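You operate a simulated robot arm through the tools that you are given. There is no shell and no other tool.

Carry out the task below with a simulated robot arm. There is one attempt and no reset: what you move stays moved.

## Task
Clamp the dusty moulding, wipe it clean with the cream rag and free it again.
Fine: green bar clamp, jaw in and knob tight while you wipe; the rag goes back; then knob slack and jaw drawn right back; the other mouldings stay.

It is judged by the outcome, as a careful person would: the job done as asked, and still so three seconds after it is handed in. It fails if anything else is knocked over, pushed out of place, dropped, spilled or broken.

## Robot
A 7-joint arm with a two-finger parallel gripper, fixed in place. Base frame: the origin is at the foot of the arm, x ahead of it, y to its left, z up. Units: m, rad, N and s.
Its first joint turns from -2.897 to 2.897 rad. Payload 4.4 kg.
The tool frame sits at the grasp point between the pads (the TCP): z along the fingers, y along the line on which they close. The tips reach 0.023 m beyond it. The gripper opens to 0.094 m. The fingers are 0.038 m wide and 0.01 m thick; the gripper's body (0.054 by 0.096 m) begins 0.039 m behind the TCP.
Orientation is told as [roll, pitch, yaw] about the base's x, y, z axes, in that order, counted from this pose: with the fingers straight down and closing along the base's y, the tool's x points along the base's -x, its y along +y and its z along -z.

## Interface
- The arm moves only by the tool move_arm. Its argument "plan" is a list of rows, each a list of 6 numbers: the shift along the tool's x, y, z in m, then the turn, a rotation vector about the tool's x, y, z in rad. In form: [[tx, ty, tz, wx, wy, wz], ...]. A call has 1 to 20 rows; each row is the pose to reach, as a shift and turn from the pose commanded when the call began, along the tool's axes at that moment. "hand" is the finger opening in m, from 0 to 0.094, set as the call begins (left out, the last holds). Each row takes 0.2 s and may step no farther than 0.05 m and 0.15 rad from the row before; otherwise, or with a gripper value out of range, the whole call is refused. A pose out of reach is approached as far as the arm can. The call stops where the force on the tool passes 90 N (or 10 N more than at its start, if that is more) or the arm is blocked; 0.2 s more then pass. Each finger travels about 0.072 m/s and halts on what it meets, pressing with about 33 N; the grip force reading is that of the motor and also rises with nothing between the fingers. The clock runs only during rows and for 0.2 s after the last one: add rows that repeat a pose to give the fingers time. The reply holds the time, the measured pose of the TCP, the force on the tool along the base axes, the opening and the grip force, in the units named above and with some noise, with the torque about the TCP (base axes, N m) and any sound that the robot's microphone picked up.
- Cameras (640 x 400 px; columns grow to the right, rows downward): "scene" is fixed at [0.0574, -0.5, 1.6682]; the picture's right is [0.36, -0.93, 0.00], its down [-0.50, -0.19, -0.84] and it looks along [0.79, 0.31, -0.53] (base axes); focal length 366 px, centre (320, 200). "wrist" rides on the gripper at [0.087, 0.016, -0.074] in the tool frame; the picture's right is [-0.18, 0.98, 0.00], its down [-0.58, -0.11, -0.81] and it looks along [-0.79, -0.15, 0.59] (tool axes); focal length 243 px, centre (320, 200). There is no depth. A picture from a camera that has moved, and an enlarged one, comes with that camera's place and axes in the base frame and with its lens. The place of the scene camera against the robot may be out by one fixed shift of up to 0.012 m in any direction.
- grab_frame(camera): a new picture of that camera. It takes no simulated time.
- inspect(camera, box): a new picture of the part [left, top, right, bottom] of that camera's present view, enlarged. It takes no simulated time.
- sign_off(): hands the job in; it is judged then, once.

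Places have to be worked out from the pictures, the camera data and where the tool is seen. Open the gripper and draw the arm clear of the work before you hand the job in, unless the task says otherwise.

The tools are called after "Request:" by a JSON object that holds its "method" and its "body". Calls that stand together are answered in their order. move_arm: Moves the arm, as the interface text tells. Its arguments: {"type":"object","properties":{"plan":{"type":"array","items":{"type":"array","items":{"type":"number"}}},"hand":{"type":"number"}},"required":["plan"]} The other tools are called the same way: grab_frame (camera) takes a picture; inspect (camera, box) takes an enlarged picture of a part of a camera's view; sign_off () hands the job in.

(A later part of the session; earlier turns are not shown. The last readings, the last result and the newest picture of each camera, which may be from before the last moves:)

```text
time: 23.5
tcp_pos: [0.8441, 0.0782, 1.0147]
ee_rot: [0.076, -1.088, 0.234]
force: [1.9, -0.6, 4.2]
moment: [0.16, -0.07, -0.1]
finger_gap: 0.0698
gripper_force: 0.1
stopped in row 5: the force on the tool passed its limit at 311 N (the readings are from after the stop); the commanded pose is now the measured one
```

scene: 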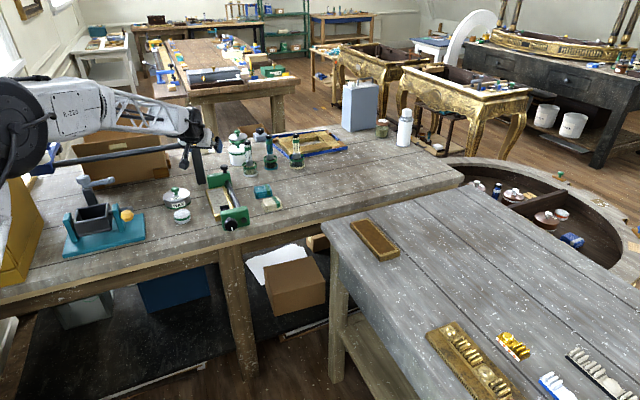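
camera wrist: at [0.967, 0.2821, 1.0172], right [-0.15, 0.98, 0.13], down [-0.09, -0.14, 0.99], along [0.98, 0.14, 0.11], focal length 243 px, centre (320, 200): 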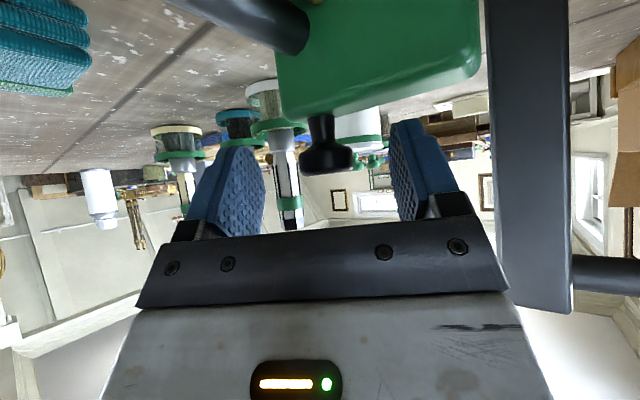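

The move was stopped by a hard contact; the arm deviated lower than intended. I look at both cameras at once to see what was touched.

Request:
{"method": "grab_frame", "body": {"camera": "scene"}}

Request:
{"method": "grab_frame", "body": {"camera": "wrist"}}

Request:
{"method": "inspect", "body": {"camera": "scene", "box": [140, 130, 300, 250]}}

```text
taken
```

scene: 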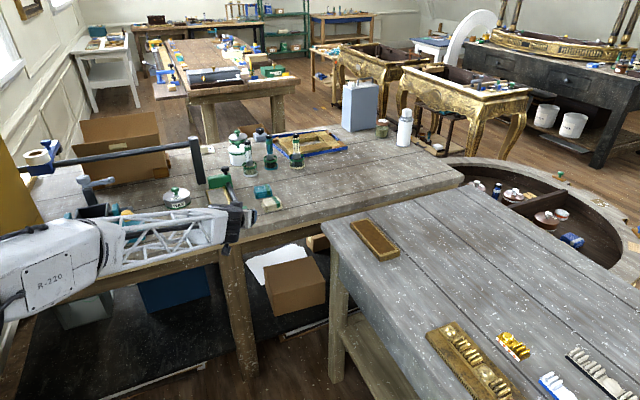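

```text
taken
camera wrist: at [0.7381, 0.0629, 0.973], right [-0.21, 0.96, 0.2], down [-0.38, -0.27, 0.88], along [0.9, 0.11, 0.42], focal length 243 px, centre (320, 200)
```

wrist: 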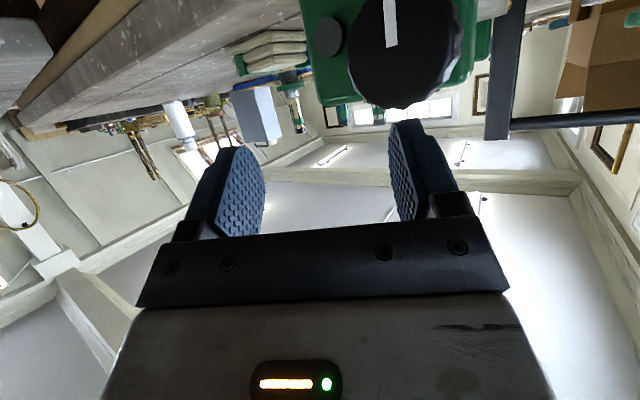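

```text
3.33 times, centred on (220, 190) of scene
camera zoom: at [0.0574, -0.5, 1.6682], right [0.36, -0.93, 0.0], down [-0.5, -0.19, -0.84], along [0.79, 0.31, -0.53], focal length 1218 px, centre (653, 233)
```

zoom: 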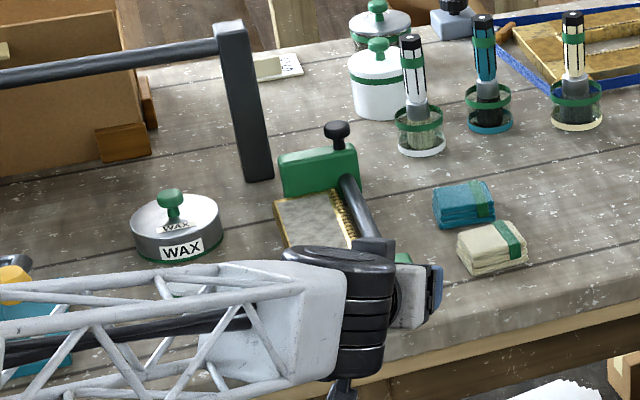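

The arm went into a low elbow posture near the knob. I check the surroundings for anything disturbed before backing out.

Request:
{"method": "inspect", "body": {"camera": "scene", "box": [0, 130, 240, 320]}}

Request:
{"method": "inspect", "body": {"camera": "scene", "box": [190, 170, 270, 240]}}

Request:
{"method": "inspect", "body": {"camera": "wrist", "box": [200, 0, 500, 180]}}

```text
2.11 times, centred on (120, 225) of scene
camera zoom: at [0.0574, -0.5, 1.6682], right [0.36, -0.93, 0.0], down [-0.5, -0.19, -0.84], along [0.79, 0.31, -0.53], focal length 769 px, centre (741, 147)
```

zoom: 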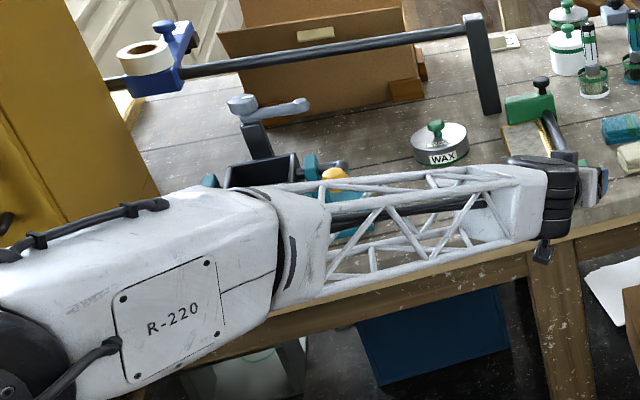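

```text
5.71 times, centred on (230, 205) of scene
camera zoom: at [0.0574, -0.5, 1.6682], right [0.36, -0.93, 0.0], down [-0.5, -0.19, -0.84], along [0.79, 0.31, -0.53], focal length 2088 px, centre (834, 171)
```

zoom: 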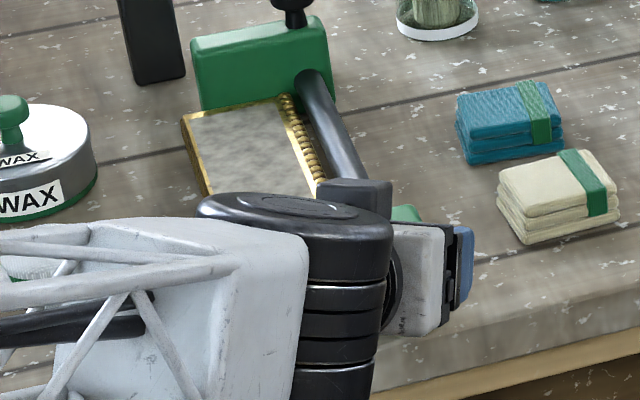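

```text
2.13 times, centred on (350, 90) of wrist
camera zoom: at [0.7381, 0.0629, 0.973], right [-0.21, 0.96, 0.2], down [-0.38, -0.27, 0.88], along [0.9, 0.11, 0.42], focal length 518 px, centre (256, 435)
```

zoom: 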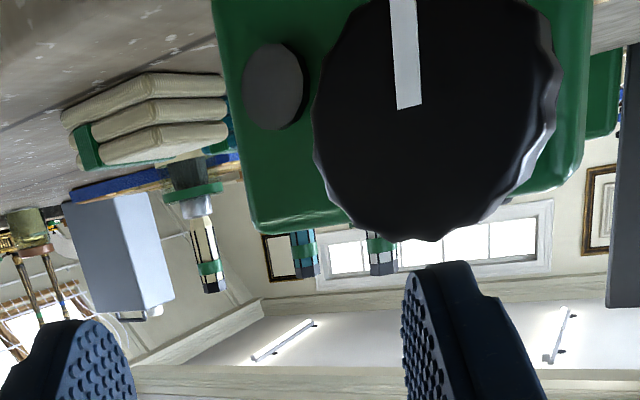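

Nothing appears disturbed; the horizontal tool orientation is simply near a joint limit here. I back out upward while undoing the tilt, and will instead turn the knob from above with the tool pointing down, swinging about the knob's axis.

Request:
{"method": "move_arm", "body": {"plan": [[-0.0264, 0.0012, -0.0139, 0, 0, 0], [-0.0529, 0.0023, -0.0277, 0, 0.1, 0], [-0.0881, 0.0039, -0.0462, 0, 0.22, 0], [-0.1233, 0.0054, -0.0647, 0, 0.34, 0], [-0.1586, 0.0069, -0.0832, 0, 0.46, 0], [-0.1586, 0.0069, -0.0832, 0, 0.46, 0]]}}

Request:
{"method": "grab_frame", "body": {"camera": "scene"}}

```text
time: 24.9
tcp_pos: [0.8424, 0.0783, 1.1921]
ee_rot: [0.042, -0.624, 0.276]
force: [1.2, 0.1, 0.0]
moment: [0.04, 0.02, -0.02]
finger_gap: 0.0702
gripper_force: 0.1
```

```text
taken
```

scene: 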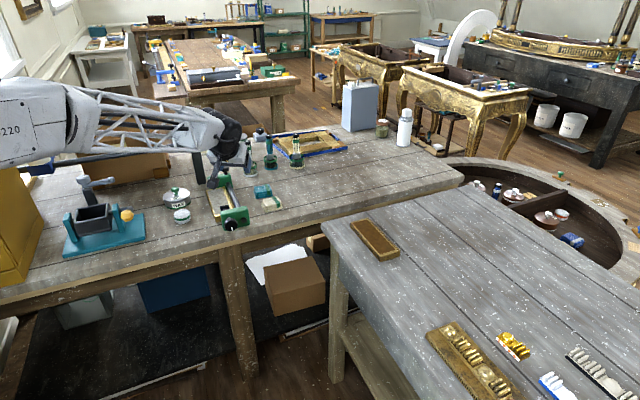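

All still in place. I bring the tool back to straight down.

Request:
{"method": "move_arm", "body": {"plan": [[0, 0, 0, 0, 0.125, 0], [0, 0, 0, 0, 0.25, 0], [0, 0, 0, 0, 0.375, 0], [0, 0, 0, 0, 0.5, 0], [0, 0, 0, 0, 0.624, 0], [0, 0, 0, 0, 0.624, 0]]}}

```text
time: 26.3
tcp_pos: [0.8429, 0.0775, 1.1934]
ee_rot: [0.035, -0.001, 0.302]
force: [-0.8, 0.6, -0.1]
moment: [0.02, 0.0, 0.0]
finger_gap: 0.0698
gripper_force: 0.1
```

Now yaw to 45° so the tool's x lies along the clamp axis, hovering above the knob.

Request:
{"method": "move_arm", "body": {"plan": [[-0.0013, 0.01, 0.011, 0.009, 0, -0.121], [-0.0026, 0.02, 0.022, 0.018, 0, -0.242], [-0.0038, 0.03, 0.033, 0.026, 0, -0.363], [-0.0051, 0.0402, 0.0434, 0.035, 0, -0.483], [-0.0051, 0.0402, 0.0434, 0.035, 0, -0.483]]}}

Request:
{"method": "grab_frame", "body": {"camera": "wrist"}}

Request:
{"method": "inspect", "body": {"camera": "wrist", "box": [220, 40, 420, 240]}}

```text
time: 27.5
tcp_pos: [0.837, 0.1193, 1.1514]
ee_rot: [-0.005, -0.013, 0.785]
force: [0.2, 0.0, -0.4]
moment: [-0.02, -0.01, 0.02]
finger_gap: 0.0697
gripper_force: 0.0
```

```text
taken
camera wrist: at [0.7639, 0.0694, 1.2248], right [-0.56, 0.83, 0.0], down [0.48, 0.33, 0.81], along [0.67, 0.46, -0.58], focal length 243 px, centre (320, 200)
```

wrist: 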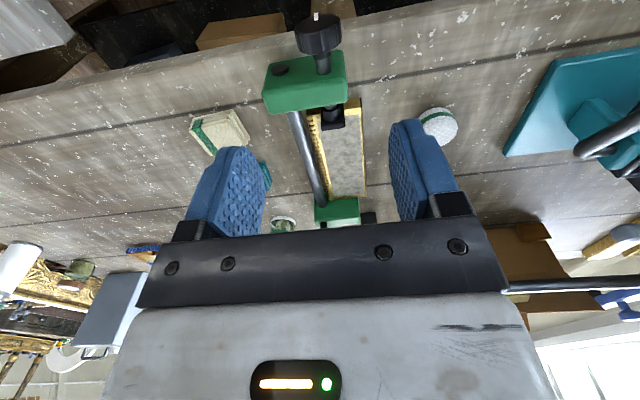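

```text
2.00 times, centred on (320, 140) of wrist
camera zoom: at [0.7639, 0.0694, 1.2248], right [-0.56, 0.83, 0.0], down [0.48, 0.33, 0.81], along [0.67, 0.46, -0.58], focal length 485 px, centre (320, 320)
```

zoom: 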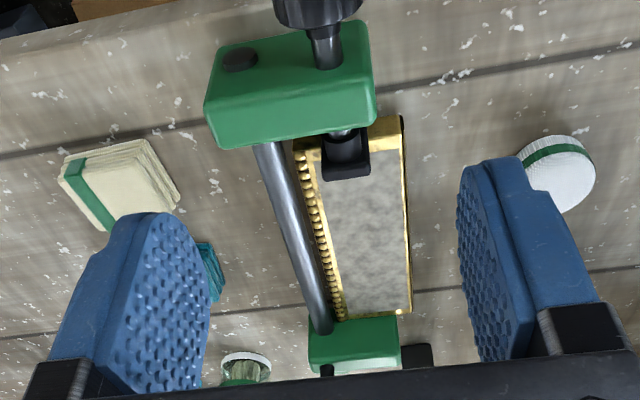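

Good view straight along the clamp; the knob lies on column 320 below the tool. Zoom on the knob and front block for exact offsets.

Request:
{"method": "inspect", "body": {"camera": "wrist", "box": [250, 0, 390, 100]}}

```text
4.00 times, centred on (320, 50) of wrist
camera zoom: at [0.7639, 0.0694, 1.2248], right [-0.56, 0.83, 0.0], down [0.48, 0.33, 0.81], along [0.67, 0.46, -0.58], focal length 970 px, centre (320, 800)
```

zoom: 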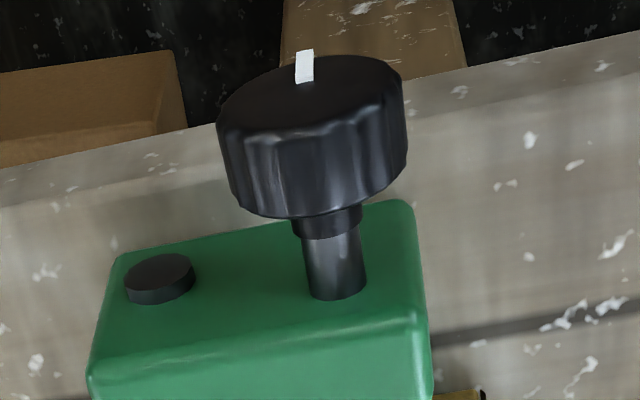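

Knob centre confirmed at ≈(0.841, 0.120, 0.970); bench edge at n≈0.698, so fingers at n≈0.655–0.692 clear both bench and block. I roll the tool 0.7 rad about the clamp axis to a standoff on the knob's left-upper side.

Request:
{"method": "move_arm", "body": {"plan": [[0.0009, 0.0125, 0.018, 0.139, 0.003, 0], [0.0019, 0.025, 0.038, 0.278, 0.006, 0], [0.0028, 0.0375, 0.06, 0.417, 0.009, 0], [0.0037, 0.05, 0.082, 0.556, 0.012, 0], [0.0047, 0.0624, 0.1049, 0.695, 0.013, 0], [0.0047, 0.0624, 0.1049, 0.695, 0.013, 0]], "hand": 0.07}}

Request:
{"method": "grab_frame", "body": {"camera": "wrist"}}

Request:
{"method": "grab_frame", "body": {"camera": "scene"}}

```text
time: 28.9
tcp_pos: [0.7887, 0.1609, 1.0462]
ee_rot: [-0.7, 0.0, 0.781]
force: [-0.3, 1.3, 0.0]
moment: [-0.01, -0.02, -0.02]
finger_gap: 0.0702
gripper_force: 0.1
```

```text
taken
camera wrist: at [0.6871, 0.1435, 1.0925], right [-0.4, 0.66, -0.63], down [0.11, 0.72, 0.69], along [0.91, 0.21, -0.36], focal length 243 px, centre (320, 200)
```

wrist: 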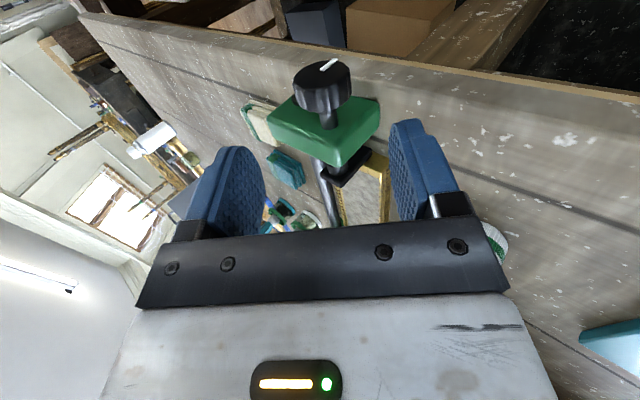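

```text
taken
```

scene: 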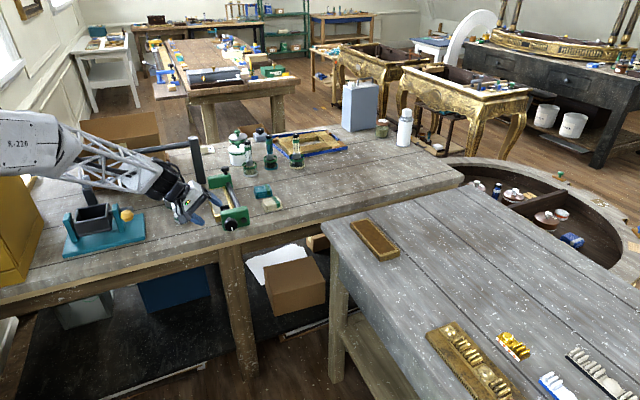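

The roll works and the knob lies on column ~320. I zoom to verify the alignment before advancing.

Request:
{"method": "inspect", "body": {"camera": "wrist", "box": [260, 40, 400, 190]}}

Request:
{"method": "inspect", "body": {"camera": "scene", "box": [60, 130, 260, 260]}}

```text
2.67 times, centred on (330, 115) of wrist
camera zoom: at [0.6871, 0.1435, 1.0925], right [-0.4, 0.66, -0.63], down [0.11, 0.72, 0.69], along [0.91, 0.21, -0.36], focal length 647 px, centre (293, 427)
```

zoom: 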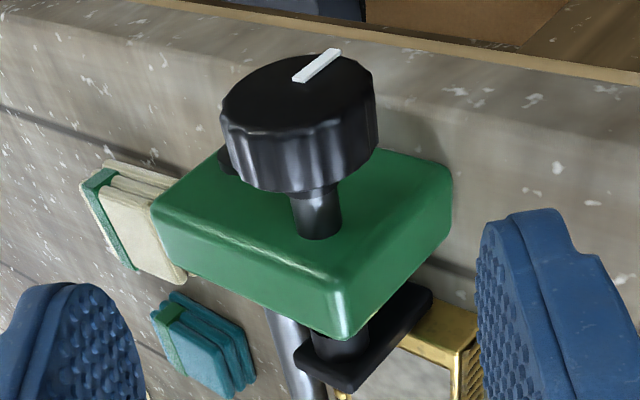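

```text
3.08 times, centred on (160, 195) of scene
camera zoom: at [0.0574, -0.5, 1.6682], right [0.36, -0.93, 0.0], down [-0.5, -0.19, -0.84], along [0.79, 0.31, -0.53], focal length 1125 px, centre (812, 215)
```

zoom: 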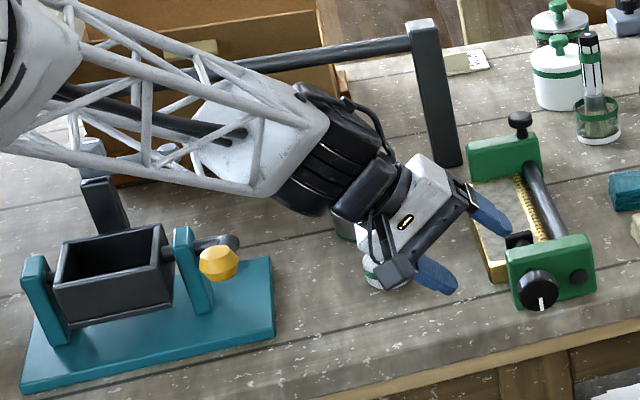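

Lateral offset ≈0, knob 10 cm ahead along the tool axis. I advance 10 cm with fingers 7 cm apart.

Request:
{"method": "move_arm", "body": {"plan": [[0, 0, 0.025, 0, 0, 0], [0, 0, 0.05, 0, 0, 0], [0, 0, 0.075, 0, 0, 0], [0, 0, 0.1, 0, 0, 0], [0, 0, 0.1, 0, 0, 0]]}}

Request:
{"method": "grab_frame", "body": {"camera": "wrist"}}

Request:
{"method": "inspect", "body": {"camera": "scene", "box": [180, 170, 280, 250]}}

```text
time: 30.1
tcp_pos: [0.8357, 0.1148, 0.9685]
ee_rot: [-0.696, 0.0, 0.781]
force: [-0.5, 0.5, -0.3]
moment: [0.0, -0.02, -0.01]
finger_gap: 0.07
gripper_force: 0.1
```

```text
taken
camera wrist: at [0.7326, 0.0978, 1.0161], right [-0.4, 0.66, -0.63], down [0.11, 0.72, 0.69], along [0.91, 0.21, -0.36], focal length 243 px, centre (320, 200)
```

wrist: 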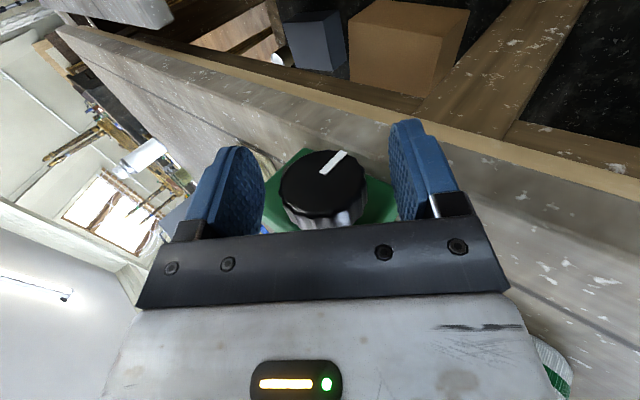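

```text
5.00 times, centred on (230, 210) of scene
camera zoom: at [0.0574, -0.5, 1.6682], right [0.36, -0.93, 0.0], down [-0.5, -0.19, -0.84], along [0.79, 0.31, -0.53], focal length 1827 px, centre (770, 150)
```

zoom: 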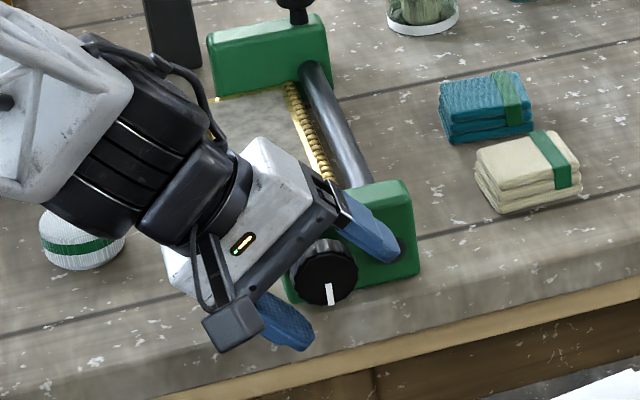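

The knob is centred between the fingers. I close on it.

Request:
{"method": "move_arm", "body": {"plan": [[0, 0, 0, 0, 0, 0], [0, 0, 0, 0, 0, 0], [0, 0, 0, 0, 0, 0], [0, 0, 0, 0, 0, 0]], "hand": 0.025}}

```text
time: 31.1
tcp_pos: [0.8349, 0.1155, 0.9699]
ee_rot: [-0.699, 0.001, 0.779]
force: [-1.8, 3.6, -2.2]
moment: [-0.02, 0.02, 0.18]
finger_gap: 0.0404
gripper_force: 45.2
```

Gripped at 40.4 mm with low side force. I turn clockwise (about +n) by 0.3 rad as a test, watching torque.

Request:
{"method": "move_arm", "body": {"plan": [[0, 0, 0, -0.075, 0, 0], [0, 0, 0, -0.15, 0, 0], [0, 0, 0, -0.225, 0, 0], [0, 0, 0, -0.3, 0, 0], [0, 0, 0, -0.3, 0, 0]]}}

Request:
{"method": "inspect", "body": {"camera": "scene", "box": [200, 180, 270, 240]}}

```text
time: 32.3
tcp_pos: [0.8359, 0.1166, 0.9696]
ee_rot: [-0.398, 0.0, 0.781]
force: [12.7, 19.6, -2.9]
moment: [0.28, -0.41, 0.48]
finger_gap: 0.0403
gripper_force: 45.0
```

```text
6.67 times, centred on (235, 210) of scene
camera zoom: at [0.0574, -0.5, 1.6682], right [0.36, -0.93, 0.0], down [-0.5, -0.19, -0.84], along [0.79, 0.31, -0.53], focal length 2436 px, centre (887, 133)
```

zoom: 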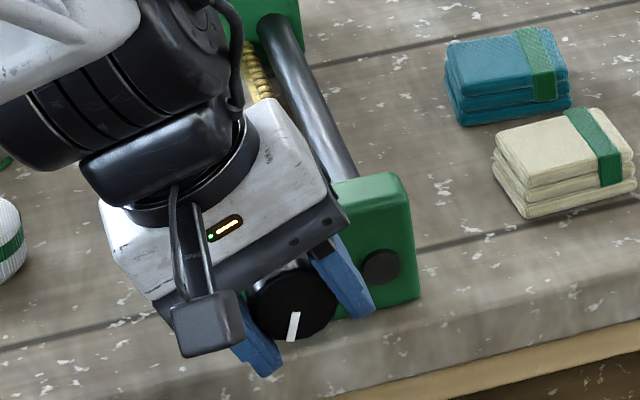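

The pointer turned clockwise with the grip and the knob pulls the tool along +n (≈23 N), so it is a screw advancing the pad. I continue turning while following inward.

Request:
{"method": "move_arm", "body": {"plan": [[-0.002, 0, 0, -0.05, 0, 0], [-0.0025, 0, 0, -0.15, 0, 0], [-0.003, 0, 0, -0.25, 0, 0], [-0.0035, 0, 0, -0.35, 0, 0], [-0.0035, 0, 0, -0.35, 0, 0]]}}

Request:
{"method": "inspect", "body": {"camera": "scene", "box": [200, 180, 270, 240]}}

```text
time: 33.5
tcp_pos: [0.8373, 0.1167, 0.9685]
ee_rot: [-0.048, 0.001, 0.778]
force: [-5.7, -18.5, 2.8]
moment: [0.26, -0.25, -0.04]
finger_gap: 0.0402
gripper_force: 45.9
```

```text
6.67 times, centred on (235, 210) of scene
camera zoom: at [0.0574, -0.5, 1.6682], right [0.36, -0.93, 0.0], down [-0.5, -0.19, -0.84], along [0.79, 0.31, -0.53], focal length 2436 px, centre (887, 133)
```

zoom: 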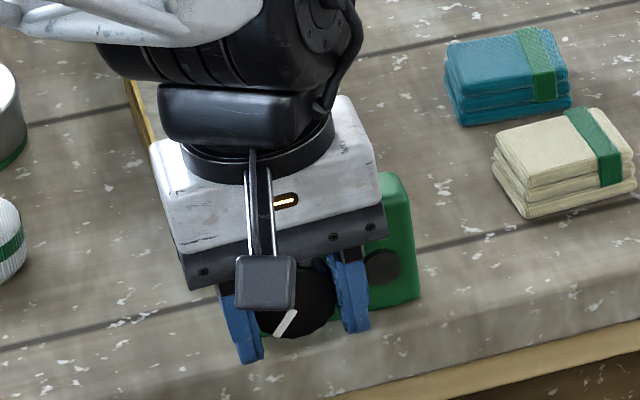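

Now the axial force reversed (−17 N), so I over-followed; the knob advances little. I ease back 1.5 mm and continue turning with no axial motion to see the trend.

Request:
{"method": "move_arm", "body": {"plan": [[0.0015, 0, 0, 0, 0, 0], [0.0015, 0, 0, 0, 0, 0]]}}

Request:
{"method": "move_arm", "body": {"plan": [[0, 0, 0, -0.1, 0, 0], [0, 0, 0, -0.2, 0, 0], [0, 0, 0, -0.3, 0, 0], [0, 0, 0, -0.3, 0, 0]]}}

Request:
{"method": "inspect", "body": {"camera": "scene", "box": [200, 180, 270, 240]}}

```text
time: 34.1
tcp_pos: [0.8367, 0.1154, 0.9692]
ee_rot: [-0.048, 0.0, 0.779]
force: [19.2, -16.5, -7.4]
moment: [0.28, -0.33, 0.13]
finger_gap: 0.0401
gripper_force: 44.7
```

```text
time: 35.1
tcp_pos: [0.8377, 0.1165, 0.9691]
ee_rot: [0.251, 0.0, 0.78]
force: [45.2, -21.0, -17.3]
moment: [0.11, -0.24, 0.12]
finger_gap: 0.0403
gripper_force: 44.9
```

```text
6.67 times, centred on (235, 210) of scene
camera zoom: at [0.0574, -0.5, 1.6682], right [0.36, -0.93, 0.0], down [-0.5, -0.19, -0.84], along [0.79, 0.31, -0.53], focal length 2436 px, centre (887, 133)
```

zoom: 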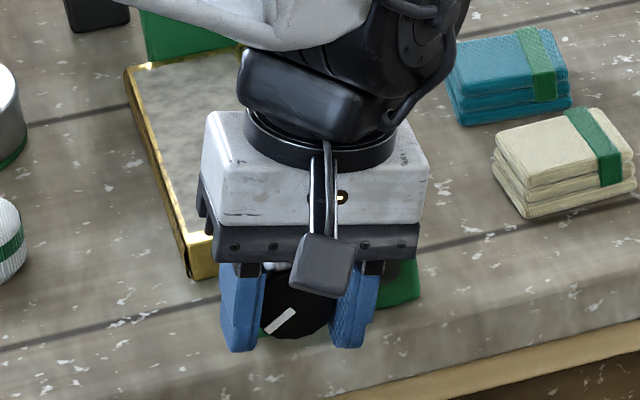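

There's ≈47 N lateral load from the centre offset, plus 17 N axial. I trim toward +m and inward, then look at the readings.

Request:
{"method": "move_arm", "body": {"plan": [[-0.0005, -0.0015, 0.0002, 0, 0, 0], [-0.001, -0.003, 0.0004, 0, 0, 0], [-0.001, -0.003, 0.0004, 0, 0, 0]]}}

```text
time: 35.9
tcp_pos: [0.838, 0.1172, 0.9685]
ee_rot: [0.253, 0.003, 0.782]
force: [-31.0, 13.9, 12.3]
moment: [-0.2, 0.22, 0.55]
finger_gap: 0.0402
gripper_force: 44.6
```

Stiffness is ~26 N/mm; I trim back 1.2 mm, then continue turning with about 2.5 mm/rad follow-in.

Request:
{"method": "move_arm", "body": {"plan": [[0.0003, 0.0012, -0.0002, 0, 0, 0], [0.0003, 0.0012, -0.0002, 0, 0, 0]]}}

Request:
{"method": "move_arm", "body": {"plan": [[-0.0003, 0, 0, -0.1, 0, 0], [-0.0005, 0, 0, -0.2, 0, 0], [-0.0008, 0, 0, -0.3, 0, 0], [-0.001, 0, 0, -0.4, 0, 0], [-0.001, 0, 0, -0.4, 0, 0]]}}

Request:
{"method": "inspect", "body": {"camera": "scene", "box": [200, 180, 270, 240]}}

Request:
{"method": "grab_frame", "body": {"camera": "wrist"}}

```text
time: 36.5
tcp_pos: [0.8385, 0.1158, 0.9678]
ee_rot: [0.251, 0.0, 0.78]
force: [-30.6, 20.0, 6.6]
moment: [-0.1, 0.12, 0.76]
finger_gap: 0.0401
gripper_force: 45.2
```

```text
time: 37.7
tcp_pos: [0.8394, 0.1178, 0.9694]
ee_rot: [0.654, 0.002, 0.78]
force: [-35.9, 24.4, 5.6]
moment: [-0.01, 0.08, 0.61]
finger_gap: 0.0402
gripper_force: 45.1
```

```text
6.67 times, centred on (235, 210) of scene
camera zoom: at [0.0574, -0.5, 1.6682], right [0.36, -0.93, 0.0], down [-0.5, -0.19, -0.84], along [0.79, 0.31, -0.53], focal length 2436 px, centre (887, 133)
```

zoom: 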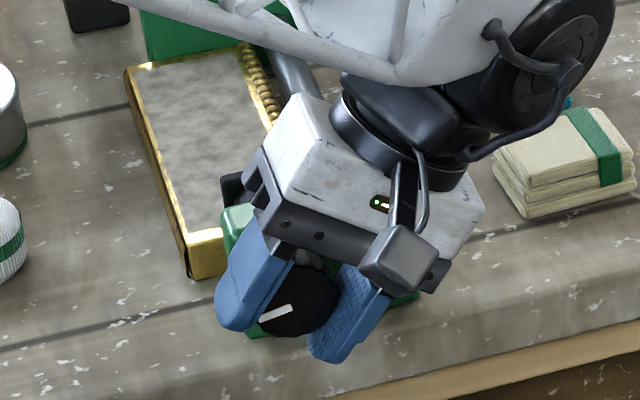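

```text
taken
camera wrist: at [0.8008, 0.033, 1.0378], right [-0.42, 0.68, 0.6], down [0.82, 0.0, 0.57], along [0.39, 0.73, -0.56], focal length 243 px, centre (320, 200)
```

wrist: 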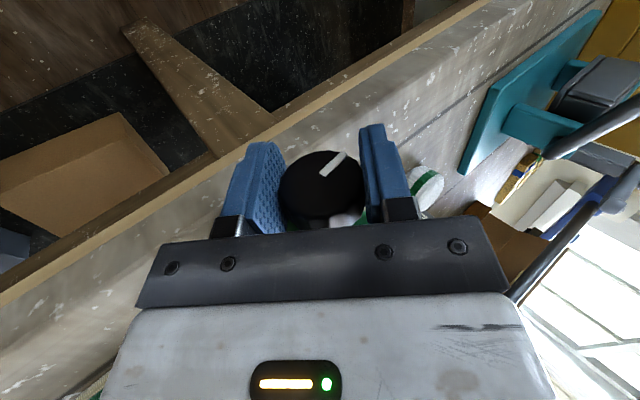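

1.35 rad turned with no slip (pointer same place between fingers). I release here to regrasp for more turn.

Request:
{"method": "move_arm", "body": {"plan": [[0, 0, 0, 0, 0, 0], [0, 0, 0, 0, 0, 0], [0, 0, 0, 0, 0, 0]], "hand": 0.07}}

Request:
{"method": "inspect", "body": {"camera": "scene", "box": [200, 180, 270, 240]}}

```text
time: 38.5
tcp_pos: [0.8398, 0.1167, 0.968]
ee_rot: [0.65, 0.0, 0.781]
force: [0.0, 0.0, 0.4]
moment: [0.0, 0.02, -0.01]
finger_gap: 0.0696
gripper_force: 0.0
```

```text
6.67 times, centred on (235, 210) of scene
camera zoom: at [0.0574, -0.5, 1.6682], right [0.36, -0.93, 0.0], down [-0.5, -0.19, -0.84], along [0.79, 0.31, -0.53], focal length 2436 px, centre (887, 133)
```

zoom: 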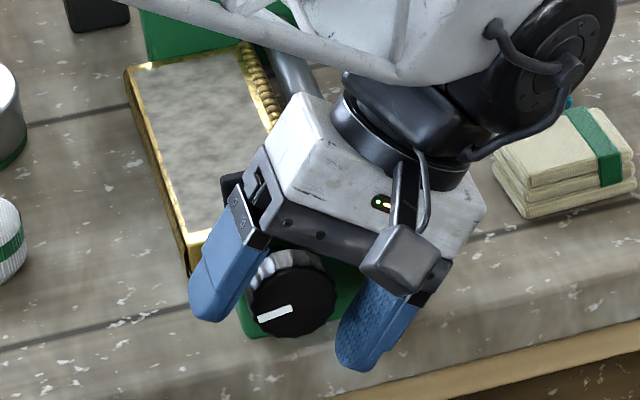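

Clear of the knob. I swing back around it to γ≈−0.7, recentred on the knob axis.

Request:
{"method": "move_arm", "body": {"plan": [[0.0043, 0.0029, 0.0003, 0, 0, 0], [0.0043, 0.0029, 0.0003, 0.135, 0, 0], [0.0043, 0.0029, 0.0003, 0.27, 0, 0], [0.0043, 0.0029, 0.0003, 0.405, 0, 0], [0.0043, 0.0029, 0.0003, 0.54, 0, 0], [0.0043, 0.0029, 0.0003, 0.675, 0, 0], [0.0043, 0.0029, 0.0003, 0.81, 0, 0], [0.0043, 0.0029, 0.0003, 0.945, 0, 0], [0.0043, 0.0029, 0.0003, 1.08, 0, 0], [0.0043, 0.0029, 0.0003, 1.215, 0, 0], [0.0043, 0.0029, 0.0003, 1.35, 0, 0], [0.0043, 0.0029, 0.0003, 1.35, 0, 0]]}}

Request:
{"method": "grab_frame", "body": {"camera": "wrist"}}

Request:
{"method": "inspect", "body": {"camera": "scene", "box": [200, 180, 270, 240]}}

```text
time: 41.1
tcp_pos: [0.8348, 0.1162, 0.9702]
ee_rot: [-0.699, 0.0, 0.78]
force: [-0.2, 0.4, 0.3]
moment: [0.04, 0.0, 0.02]
finger_gap: 0.0703
gripper_force: 0.0
```

```text
taken
camera wrist: at [0.7309, 0.0974, 1.0171], right [-0.4, 0.66, -0.63], down [0.11, 0.72, 0.69], along [0.91, 0.21, -0.36], focal length 243 px, centre (320, 200)
```

wrist: 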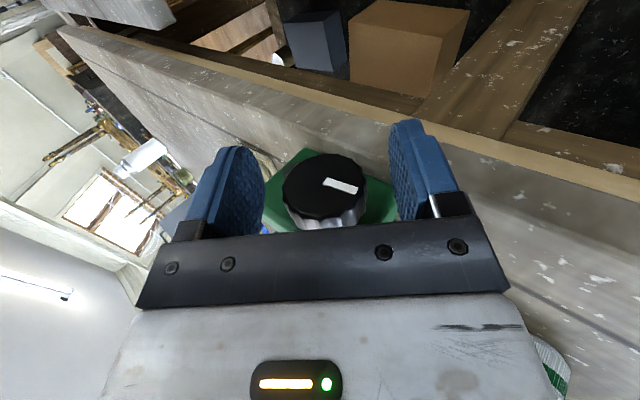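

```text
6.67 times, centred on (235, 210) of scene
camera zoom: at [0.0574, -0.5, 1.6682], right [0.36, -0.93, 0.0], down [-0.5, -0.19, -0.84], along [0.79, 0.31, -0.53], focal length 2436 px, centre (887, 133)
```

zoom: 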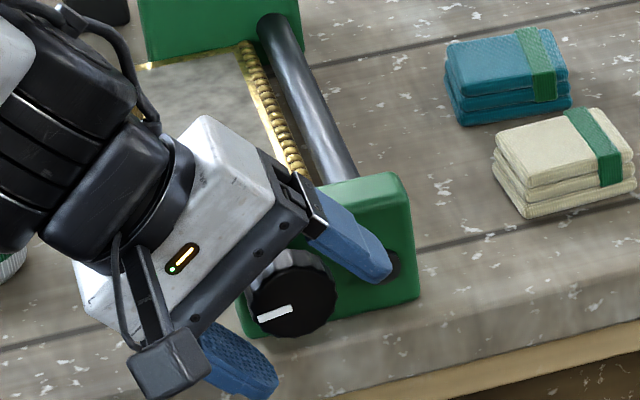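

Regrasp the knob for a second clockwise stroke.

Request:
{"method": "move_arm", "body": {"plan": [[0, 0, 0, 0, 0, 0], [0, 0, 0, 0, 0, 0], [0, 0, 0, 0, 0, 0], [0, 0, 0, 0, 0, 0]], "hand": 0.025}}

Request:
{"method": "move_arm", "body": {"plan": [[-0.0002, 0, 0, -0.1, 0, 0], [-0.0004, 0, 0, -0.2, 0, 0], [-0.0006, 0, 0, -0.3, 0, 0], [-0.0008, 0, 0, -0.4, 0, 0], [-0.0008, 0, 0, -0.4, 0, 0]]}}

Request:
{"method": "inspect", "body": {"camera": "scene", "box": [200, 180, 270, 240]}}

```text
time: 42.1
tcp_pos: [0.8344, 0.1146, 0.9704]
ee_rot: [-0.698, -0.002, 0.78]
force: [-7.8, 7.3, -2.9]
moment: [-0.21, 0.27, 0.55]
finger_gap: 0.0411
gripper_force: 44.9
```

```text
time: 43.3
tcp_pos: [0.8344, 0.1151, 0.9707]
ee_rot: [-0.298, -0.001, 0.781]
force: [-2.1, -1.0, -4.2]
moment: [0.07, -0.03, 0.49]
finger_gap: 0.0408
gripper_force: 45.2
```

```text
6.67 times, centred on (235, 210) of scene
camera zoom: at [0.0574, -0.5, 1.6682], right [0.36, -0.93, 0.0], down [-0.5, -0.19, -0.84], along [0.79, 0.31, -0.53], focal length 2436 px, centre (887, 133)
```

zoom: 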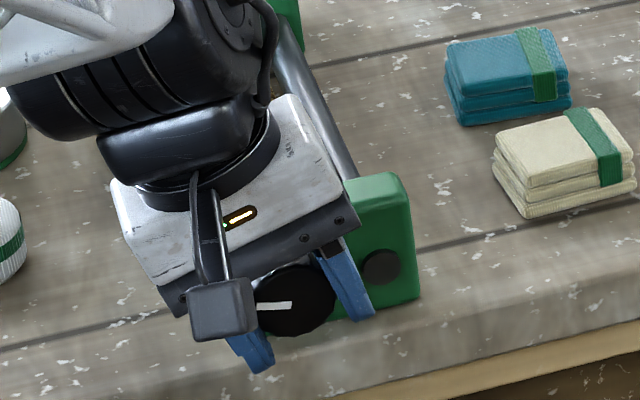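

Very low forces and the pointer follows (now near 9 o'clock). Continue turning.

Request:
{"method": "move_arm", "body": {"plan": [[-0.0002, 0, 0, -0.1, 0, 0], [-0.0004, 0, 0, -0.2, 0, 0], [-0.0006, 0, 0, -0.3, 0, 0], [-0.0008, 0, 0, -0.4, 0, 0], [-0.001, 0, 0, -0.48, 0, 0], [-0.001, 0, 0, -0.48, 0, 0]]}}

Request:
{"method": "inspect", "body": {"camera": "scene", "box": [200, 180, 270, 240]}}

```text
time: 44.7
tcp_pos: [0.8355, 0.1144, 0.9713]
ee_rot: [0.181, 0.0, 0.778]
force: [45.5, -41.7, -4.0]
moment: [0.25, -0.48, -0.29]
finger_gap: 0.0412
gripper_force: 44.8
```

```text
6.67 times, centred on (235, 210) of scene
camera zoom: at [0.0574, -0.5, 1.6682], right [0.36, -0.93, 0.0], down [-0.5, -0.19, -0.84], along [0.79, 0.31, -0.53], focal length 2436 px, centre (887, 133)
```

zoom: 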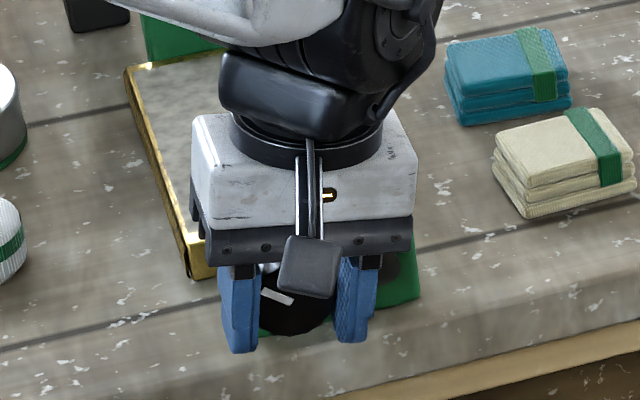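

Lateral load 62 N tells me the knob axis is ~2 mm further +m and lower (m≈0.511, z≈0.968). I recentre while gripping, then continue.

Request:
{"method": "move_arm", "body": {"plan": [[0, -0.0013, 0.001, 0, 0, 0], [0, -0.0023, 0.002, 0, 0, 0], [0, -0.0023, 0.002, 0, 0, 0]]}}

Request:
{"method": "move_arm", "body": {"plan": [[-0.0002, 0, 0, -0.1, 0, 0], [-0.0004, 0, 0, -0.2, 0, 0], [-0.0006, 0, 0, -0.3, 0, 0], [-0.0008, 0, 0, -0.4, 0, 0], [-0.001, 0, 0, -0.5, 0, 0], [-0.001, 0, 0, -0.5, 0, 0]]}}

Request:
{"method": "inspect", "body": {"camera": "scene", "box": [200, 180, 270, 240]}}

```text
time: 45.5
tcp_pos: [0.8366, 0.1154, 0.9685]
ee_rot: [0.181, 0.0, 0.782]
force: [20.0, -16.1, 7.8]
moment: [0.22, -0.28, 0.14]
finger_gap: 0.0406
gripper_force: 44.7
```

```text
time: 46.9
tcp_pos: [0.8369, 0.1167, 0.968]
ee_rot: [0.684, 0.0, 0.781]
force: [-3.7, 10.0, 11.3]
moment: [0.33, -0.36, 0.52]
finger_gap: 0.0404
gripper_force: 45.1
```

```text
6.67 times, centred on (235, 210) of scene
camera zoom: at [0.0574, -0.5, 1.6682], right [0.36, -0.93, 0.0], down [-0.5, -0.19, -0.84], along [0.79, 0.31, -0.53], focal length 2436 px, centre (887, 133)
```

zoom: 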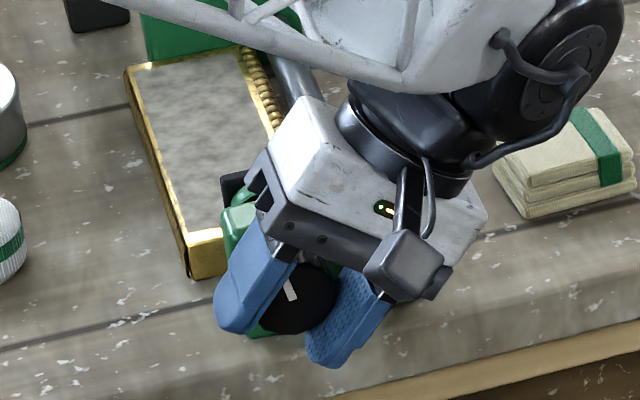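

Now a green collar seems visible behind the pad. I zoom in to verify.

Request:
{"method": "inspect", "body": {"camera": "scene", "box": [215, 195, 245, 220]}}

Request:
{"method": "grab_frame", "body": {"camera": "wrist"}}

```text
16.00 times, centred on (230, 208) of scene
camera zoom: at [0.0574, -0.5, 1.6682], right [0.36, -0.93, 0.0], down [-0.5, -0.19, -0.84], along [0.79, 0.31, -0.53], focal length 5848 px, centre (1760, 80)
```

zoom: 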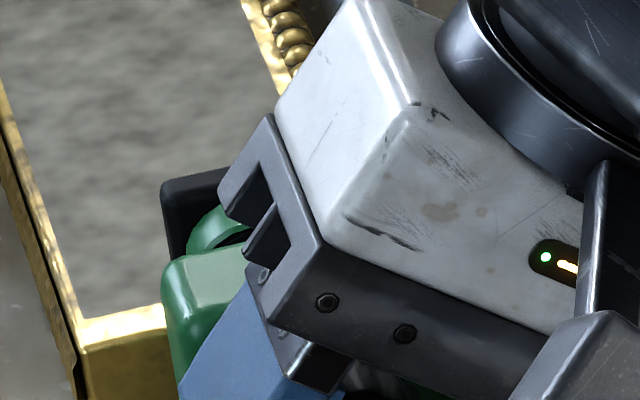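

```text
taken
camera wrist: at [0.8007, 0.0308, 1.0359], right [-0.41, 0.67, 0.62], down [0.83, -0.01, 0.56], along [0.38, 0.74, -0.55], focal length 243 px, centre (320, 200)
```

wrist: 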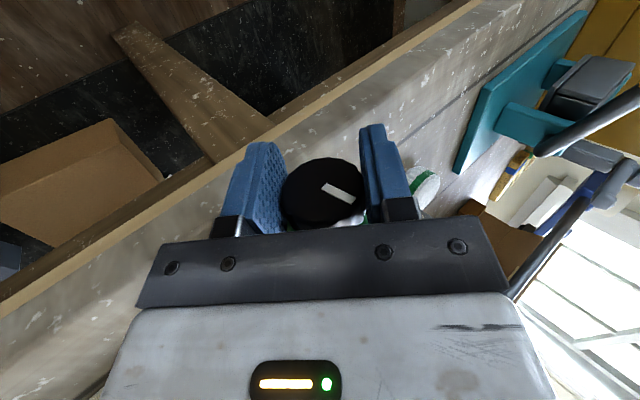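

The collar is green with the knob turned ~2.7 rad. I release the knob and check that it holds.

Request:
{"method": "move_arm", "body": {"plan": [[0, 0, 0, 0, 0, 0], [0, 0, 0, 0, 0, 0], [0, 0, 0, 0, 0, 0]], "hand": 0.07}}

Request:
{"method": "inspect", "body": {"camera": "scene", "box": [215, 195, 245, 220]}}

```text
time: 47.7
tcp_pos: [0.8387, 0.1157, 0.9672]
ee_rot: [0.682, 0.0, 0.778]
force: [-0.3, 0.8, -0.7]
moment: [0.01, -0.02, -0.02]
finger_gap: 0.0701
gripper_force: 0.0
```

```text
16.00 times, centred on (230, 208) of scene
camera zoom: at [0.0574, -0.5, 1.6682], right [0.36, -0.93, 0.0], down [-0.5, -0.19, -0.84], along [0.79, 0.31, -0.53], focal length 5848 px, centre (1760, 80)
```

zoom: 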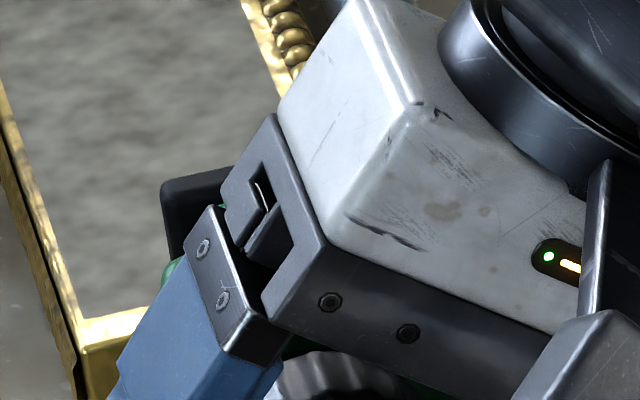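

I retract along the tool axis and then bring the tool upright above, to view the clamp.

Request:
{"method": "move_arm", "body": {"plan": [[0, 0, -0.04, 0, 0, 0], [0, 0, -0.08, 0, 0, 0], [0, 0.01, -0.11, 0.1, 0, 0], [0, 0.02, -0.13, 0.2, 0, 0], [0, 0.03, -0.15, 0.3, 0, 0], [0, 0.04, -0.17, 0.4, 0, 0], [0, 0.05, -0.18, 0.5, 0, 0], [0, 0.06, -0.19, 0.6, 0, 0], [0, 0.07, -0.2, 0.68, 0, 0], [0, 0.07, -0.2, 0.68, 0, 0]]}}

Request:
{"method": "grab_frame", "body": {"camera": "wrist"}}

Request:
{"method": "inspect", "body": {"camera": "scene", "box": [215, 190, 265, 235]}}

Request:
{"method": "inspect", "body": {"camera": "scene", "box": [185, 155, 265, 235]}}

```text
time: 49.9
tcp_pos: [0.8889, 0.0655, 1.1674]
ee_rot: [-0.001, 0.001, 0.779]
force: [0.2, 0.1, -0.3]
moment: [0.0, 0.03, 0.02]
finger_gap: 0.0702
gripper_force: 0.0
```

```text
taken
camera wrist: at [0.8159, 0.0157, 1.2417], right [-0.56, 0.83, 0.0], down [0.49, 0.33, 0.81], along [0.67, 0.45, -0.59], focal length 243 px, centre (320, 200)
```

wrist: 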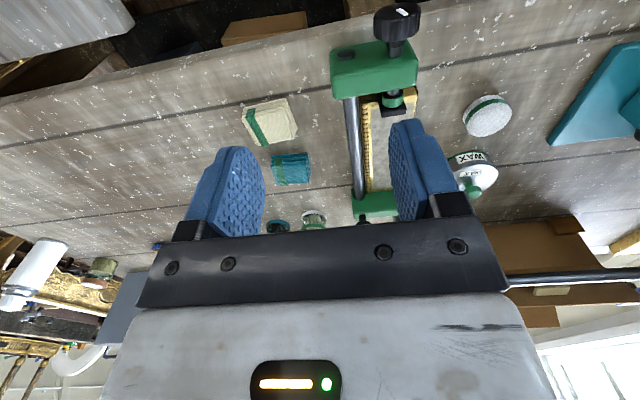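

```text
8.89 times, centred on (240, 212) of scene
camera zoom: at [0.0574, -0.5, 1.6682], right [0.36, -0.93, 0.0], down [-0.5, -0.19, -0.84], along [0.79, 0.31, -0.53], focal length 3249 px, centre (1031, 89)
```

zoom: 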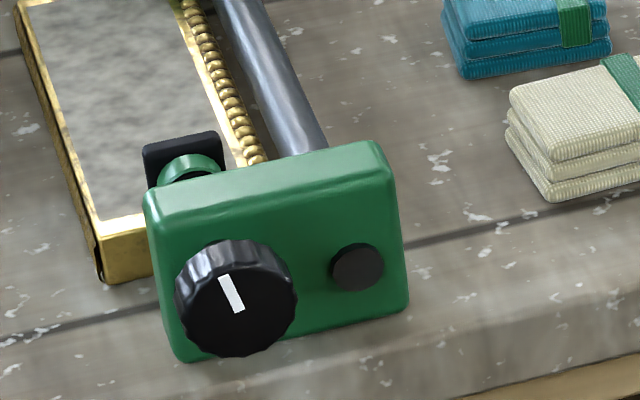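

```text
5.00 times, centred on (225, 195) of scene
camera zoom: at [0.0574, -0.5, 1.6682], right [0.36, -0.93, 0.0], down [-0.5, -0.19, -0.84], along [0.79, 0.31, -0.53], focal length 1827 px, centre (795, 225)
```

zoom: 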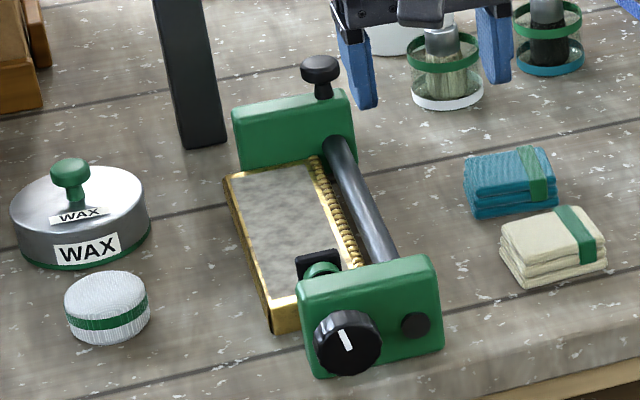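

Clamped: the collar stays green with hands off, the pointer is near 12 o'clock, and the jaw is against the moulding. Now I look at the cream rag closely from this pose.

Request:
{"method": "inspect", "body": {"camera": "wrist", "box": [220, 80, 330, 200]}}

Request:
{"method": "inspect", "body": {"camera": "scene", "box": [240, 175, 300, 220]}}

```text
3.33 times, centred on (275, 140) of wrist
camera zoom: at [0.8159, 0.0157, 1.2417], right [-0.56, 0.83, 0.0], down [0.49, 0.33, 0.81], along [0.67, 0.45, -0.59], focal length 809 px, centre (470, 400)
```

zoom: 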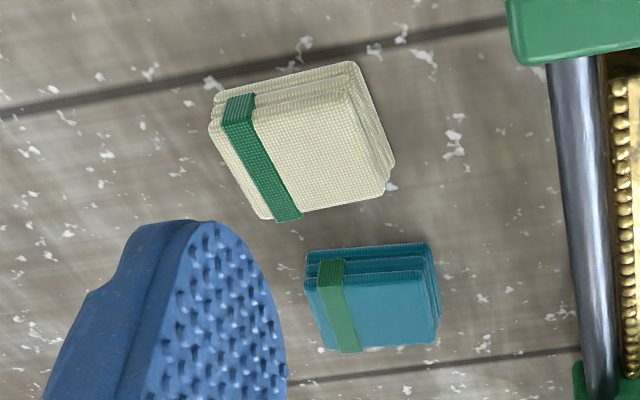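

```text
8.89 times, centred on (270, 198) of scene
camera zoom: at [0.0574, -0.5, 1.6682], right [0.36, -0.93, 0.0], down [-0.5, -0.19, -0.84], along [0.79, 0.31, -0.53], focal length 3249 px, centre (764, 222)
```

zoom: 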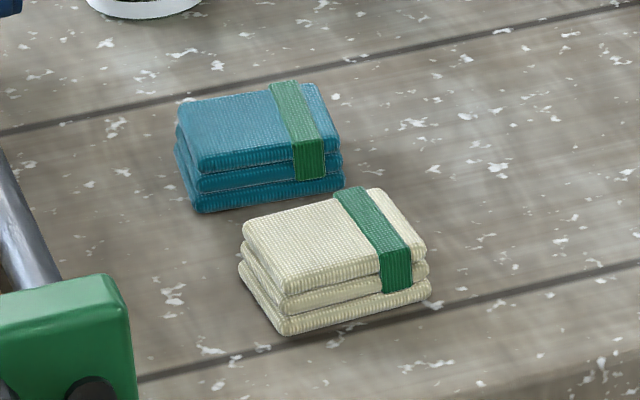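

The cream rag is about 5×5.5 cm, ~24 mm thick, sides along the clamp's n/m directions, centre ≈(1.034, 0.080). I move toward it with a 0.3 rad outward tilt to get a closer look.

Request:
{"method": "move_arm", "body": {"plan": [[-0.006, -0.023, 0.022, 0, -0.075, 0], [-0.012, -0.046, 0.044, 0, -0.15, 0], [-0.019, -0.069, 0.066, 0, -0.225, 0], [-0.025, -0.0924, 0.087, 0, -0.3, 0], [-0.025, -0.0924, 0.087, 0, -0.3, 0]]}}

Request:
{"method": "grab_frame", "body": {"camera": "wrist"}}

Request:
{"method": "inspect", "body": {"camera": "wrist", "box": [250, 50, 390, 150]}}

```text
time: 51.1
tcp_pos: [0.971, 0.0179, 1.0794]
ee_rot: [0.003, -0.299, 0.781]
force: [-0.3, -0.4, 0.0]
moment: [0.03, 0.02, -0.01]
finger_gap: 0.0701
gripper_force: 0.0
```

```text
taken
camera wrist: at [0.886, -0.0452, 1.125], right [-0.57, 0.82, 0.06], down [0.3, 0.14, 0.94], along [0.77, 0.55, -0.33], focal length 243 px, centre (320, 200)
```

wrist: 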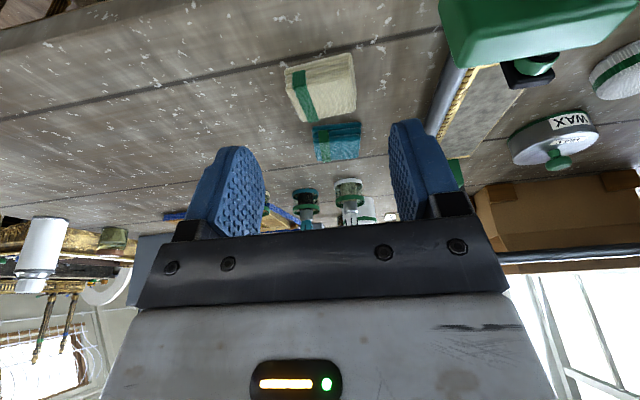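

```text
4.00 times, centred on (320, 100) of wrist
camera zoom: at [0.886, -0.0452, 1.125], right [-0.57, 0.82, 0.06], down [0.3, 0.14, 0.94], along [0.77, 0.55, -0.33], focal length 970 px, centre (320, 600)
```

zoom: 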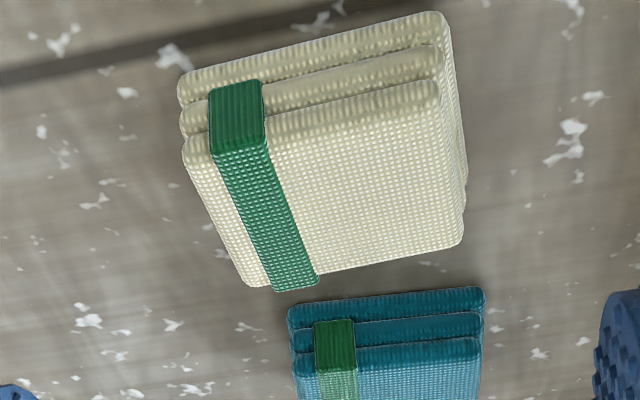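

Rag measured: 61 mm along m × 52 mm along n, 24 mm thick, centre ≈(1.040, 0.077), turned ~4° from the clamp axes. Before grasping, I test reach to the moulding's far end with this tilt (at a height above everything).

Request:
{"method": "move_arm", "body": {"plan": [[-0.0361, 0.0238, 0.0051, 0, 0, 0], [-0.0721, 0.0475, 0.0102, 0, -0.01, 0], [-0.1082, 0.0713, 0.0153, 0, -0.02, 0], [-0.1443, 0.0951, 0.0203, 0, -0.03, 0], [-0.1804, 0.1189, 0.0254, 0, -0.04, 0], [-0.2164, 0.1426, 0.0305, 0, -0.05, 0], [-0.2525, 0.1664, 0.0356, 0, -0.05, 0], [-0.2525, 0.1664, 0.0356, 0, -0.05, 0]]}}

Request:
{"method": "grab_frame", "body": {"camera": "wrist"}}

```text
time: 52.9
tcp_pos: [1.0349, 0.3132, 1.1208]
ee_rot: [0.002, -0.348, 0.781]
force: [0.2, -0.3, -0.2]
moment: [-0.02, 0.03, 0.01]
finger_gap: 0.0701
gripper_force: 0.0
```

```text
taken
camera wrist: at [0.9468, 0.2495, 1.1609], right [-0.57, 0.82, 0.06], down [0.27, 0.11, 0.96], along [0.78, 0.56, -0.28], focal length 243 px, centre (320, 200)
```

wrist: 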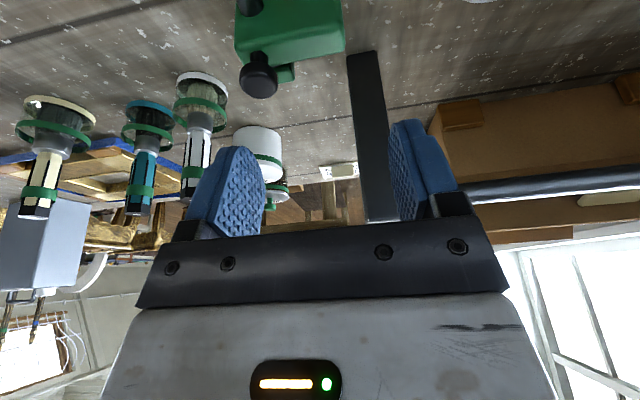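

No tracking error at radius 1.08. I descend to z≈1.07 here to check reach lower down.

Request:
{"method": "move_arm", "body": {"plan": [[0.0085, 0, 0.0235, 0, 0, 0], [0.0171, 0, 0.047, 0, 0, 0], [0.0171, 0, 0.047, 0, 0, 0]]}}

Request:
{"method": "inspect", "body": {"camera": "wrist", "box": [220, 0, 400, 120]}}

Request:
{"method": "inspect", "body": {"camera": "scene", "box": [185, 150, 265, 230]}}

```text
time: 53.7
tcp_pos: [1.0341, 0.3128, 1.0704]
ee_rot: [0.001, -0.35, 0.777]
force: [0.7, -0.9, 0.4]
moment: [0.01, 0.03, -0.02]
finger_gap: 0.0698
gripper_force: 0.2
```

```text
3.33 times, centred on (310, 60) of wrist
camera zoom: at [0.9469, 0.2492, 1.1109], right [-0.57, 0.82, 0.06], down [0.27, 0.11, 0.96], along [0.78, 0.56, -0.28], focal length 809 px, centre (353, 667)
```

zoom: 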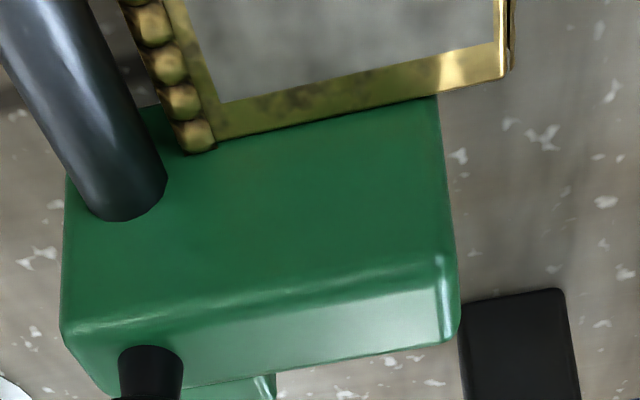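

```text
5.00 times, centred on (225, 190) of scene
camera zoom: at [0.0574, -0.5, 1.6682], right [0.36, -0.93, 0.0], down [-0.5, -0.19, -0.84], along [0.79, 0.31, -0.53], focal length 1827 px, centre (795, 250)
```

zoom: 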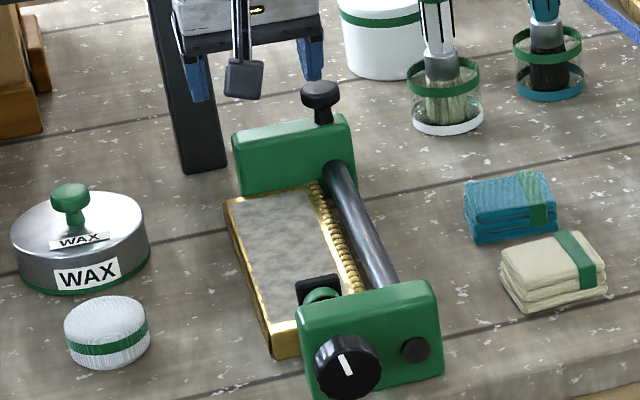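

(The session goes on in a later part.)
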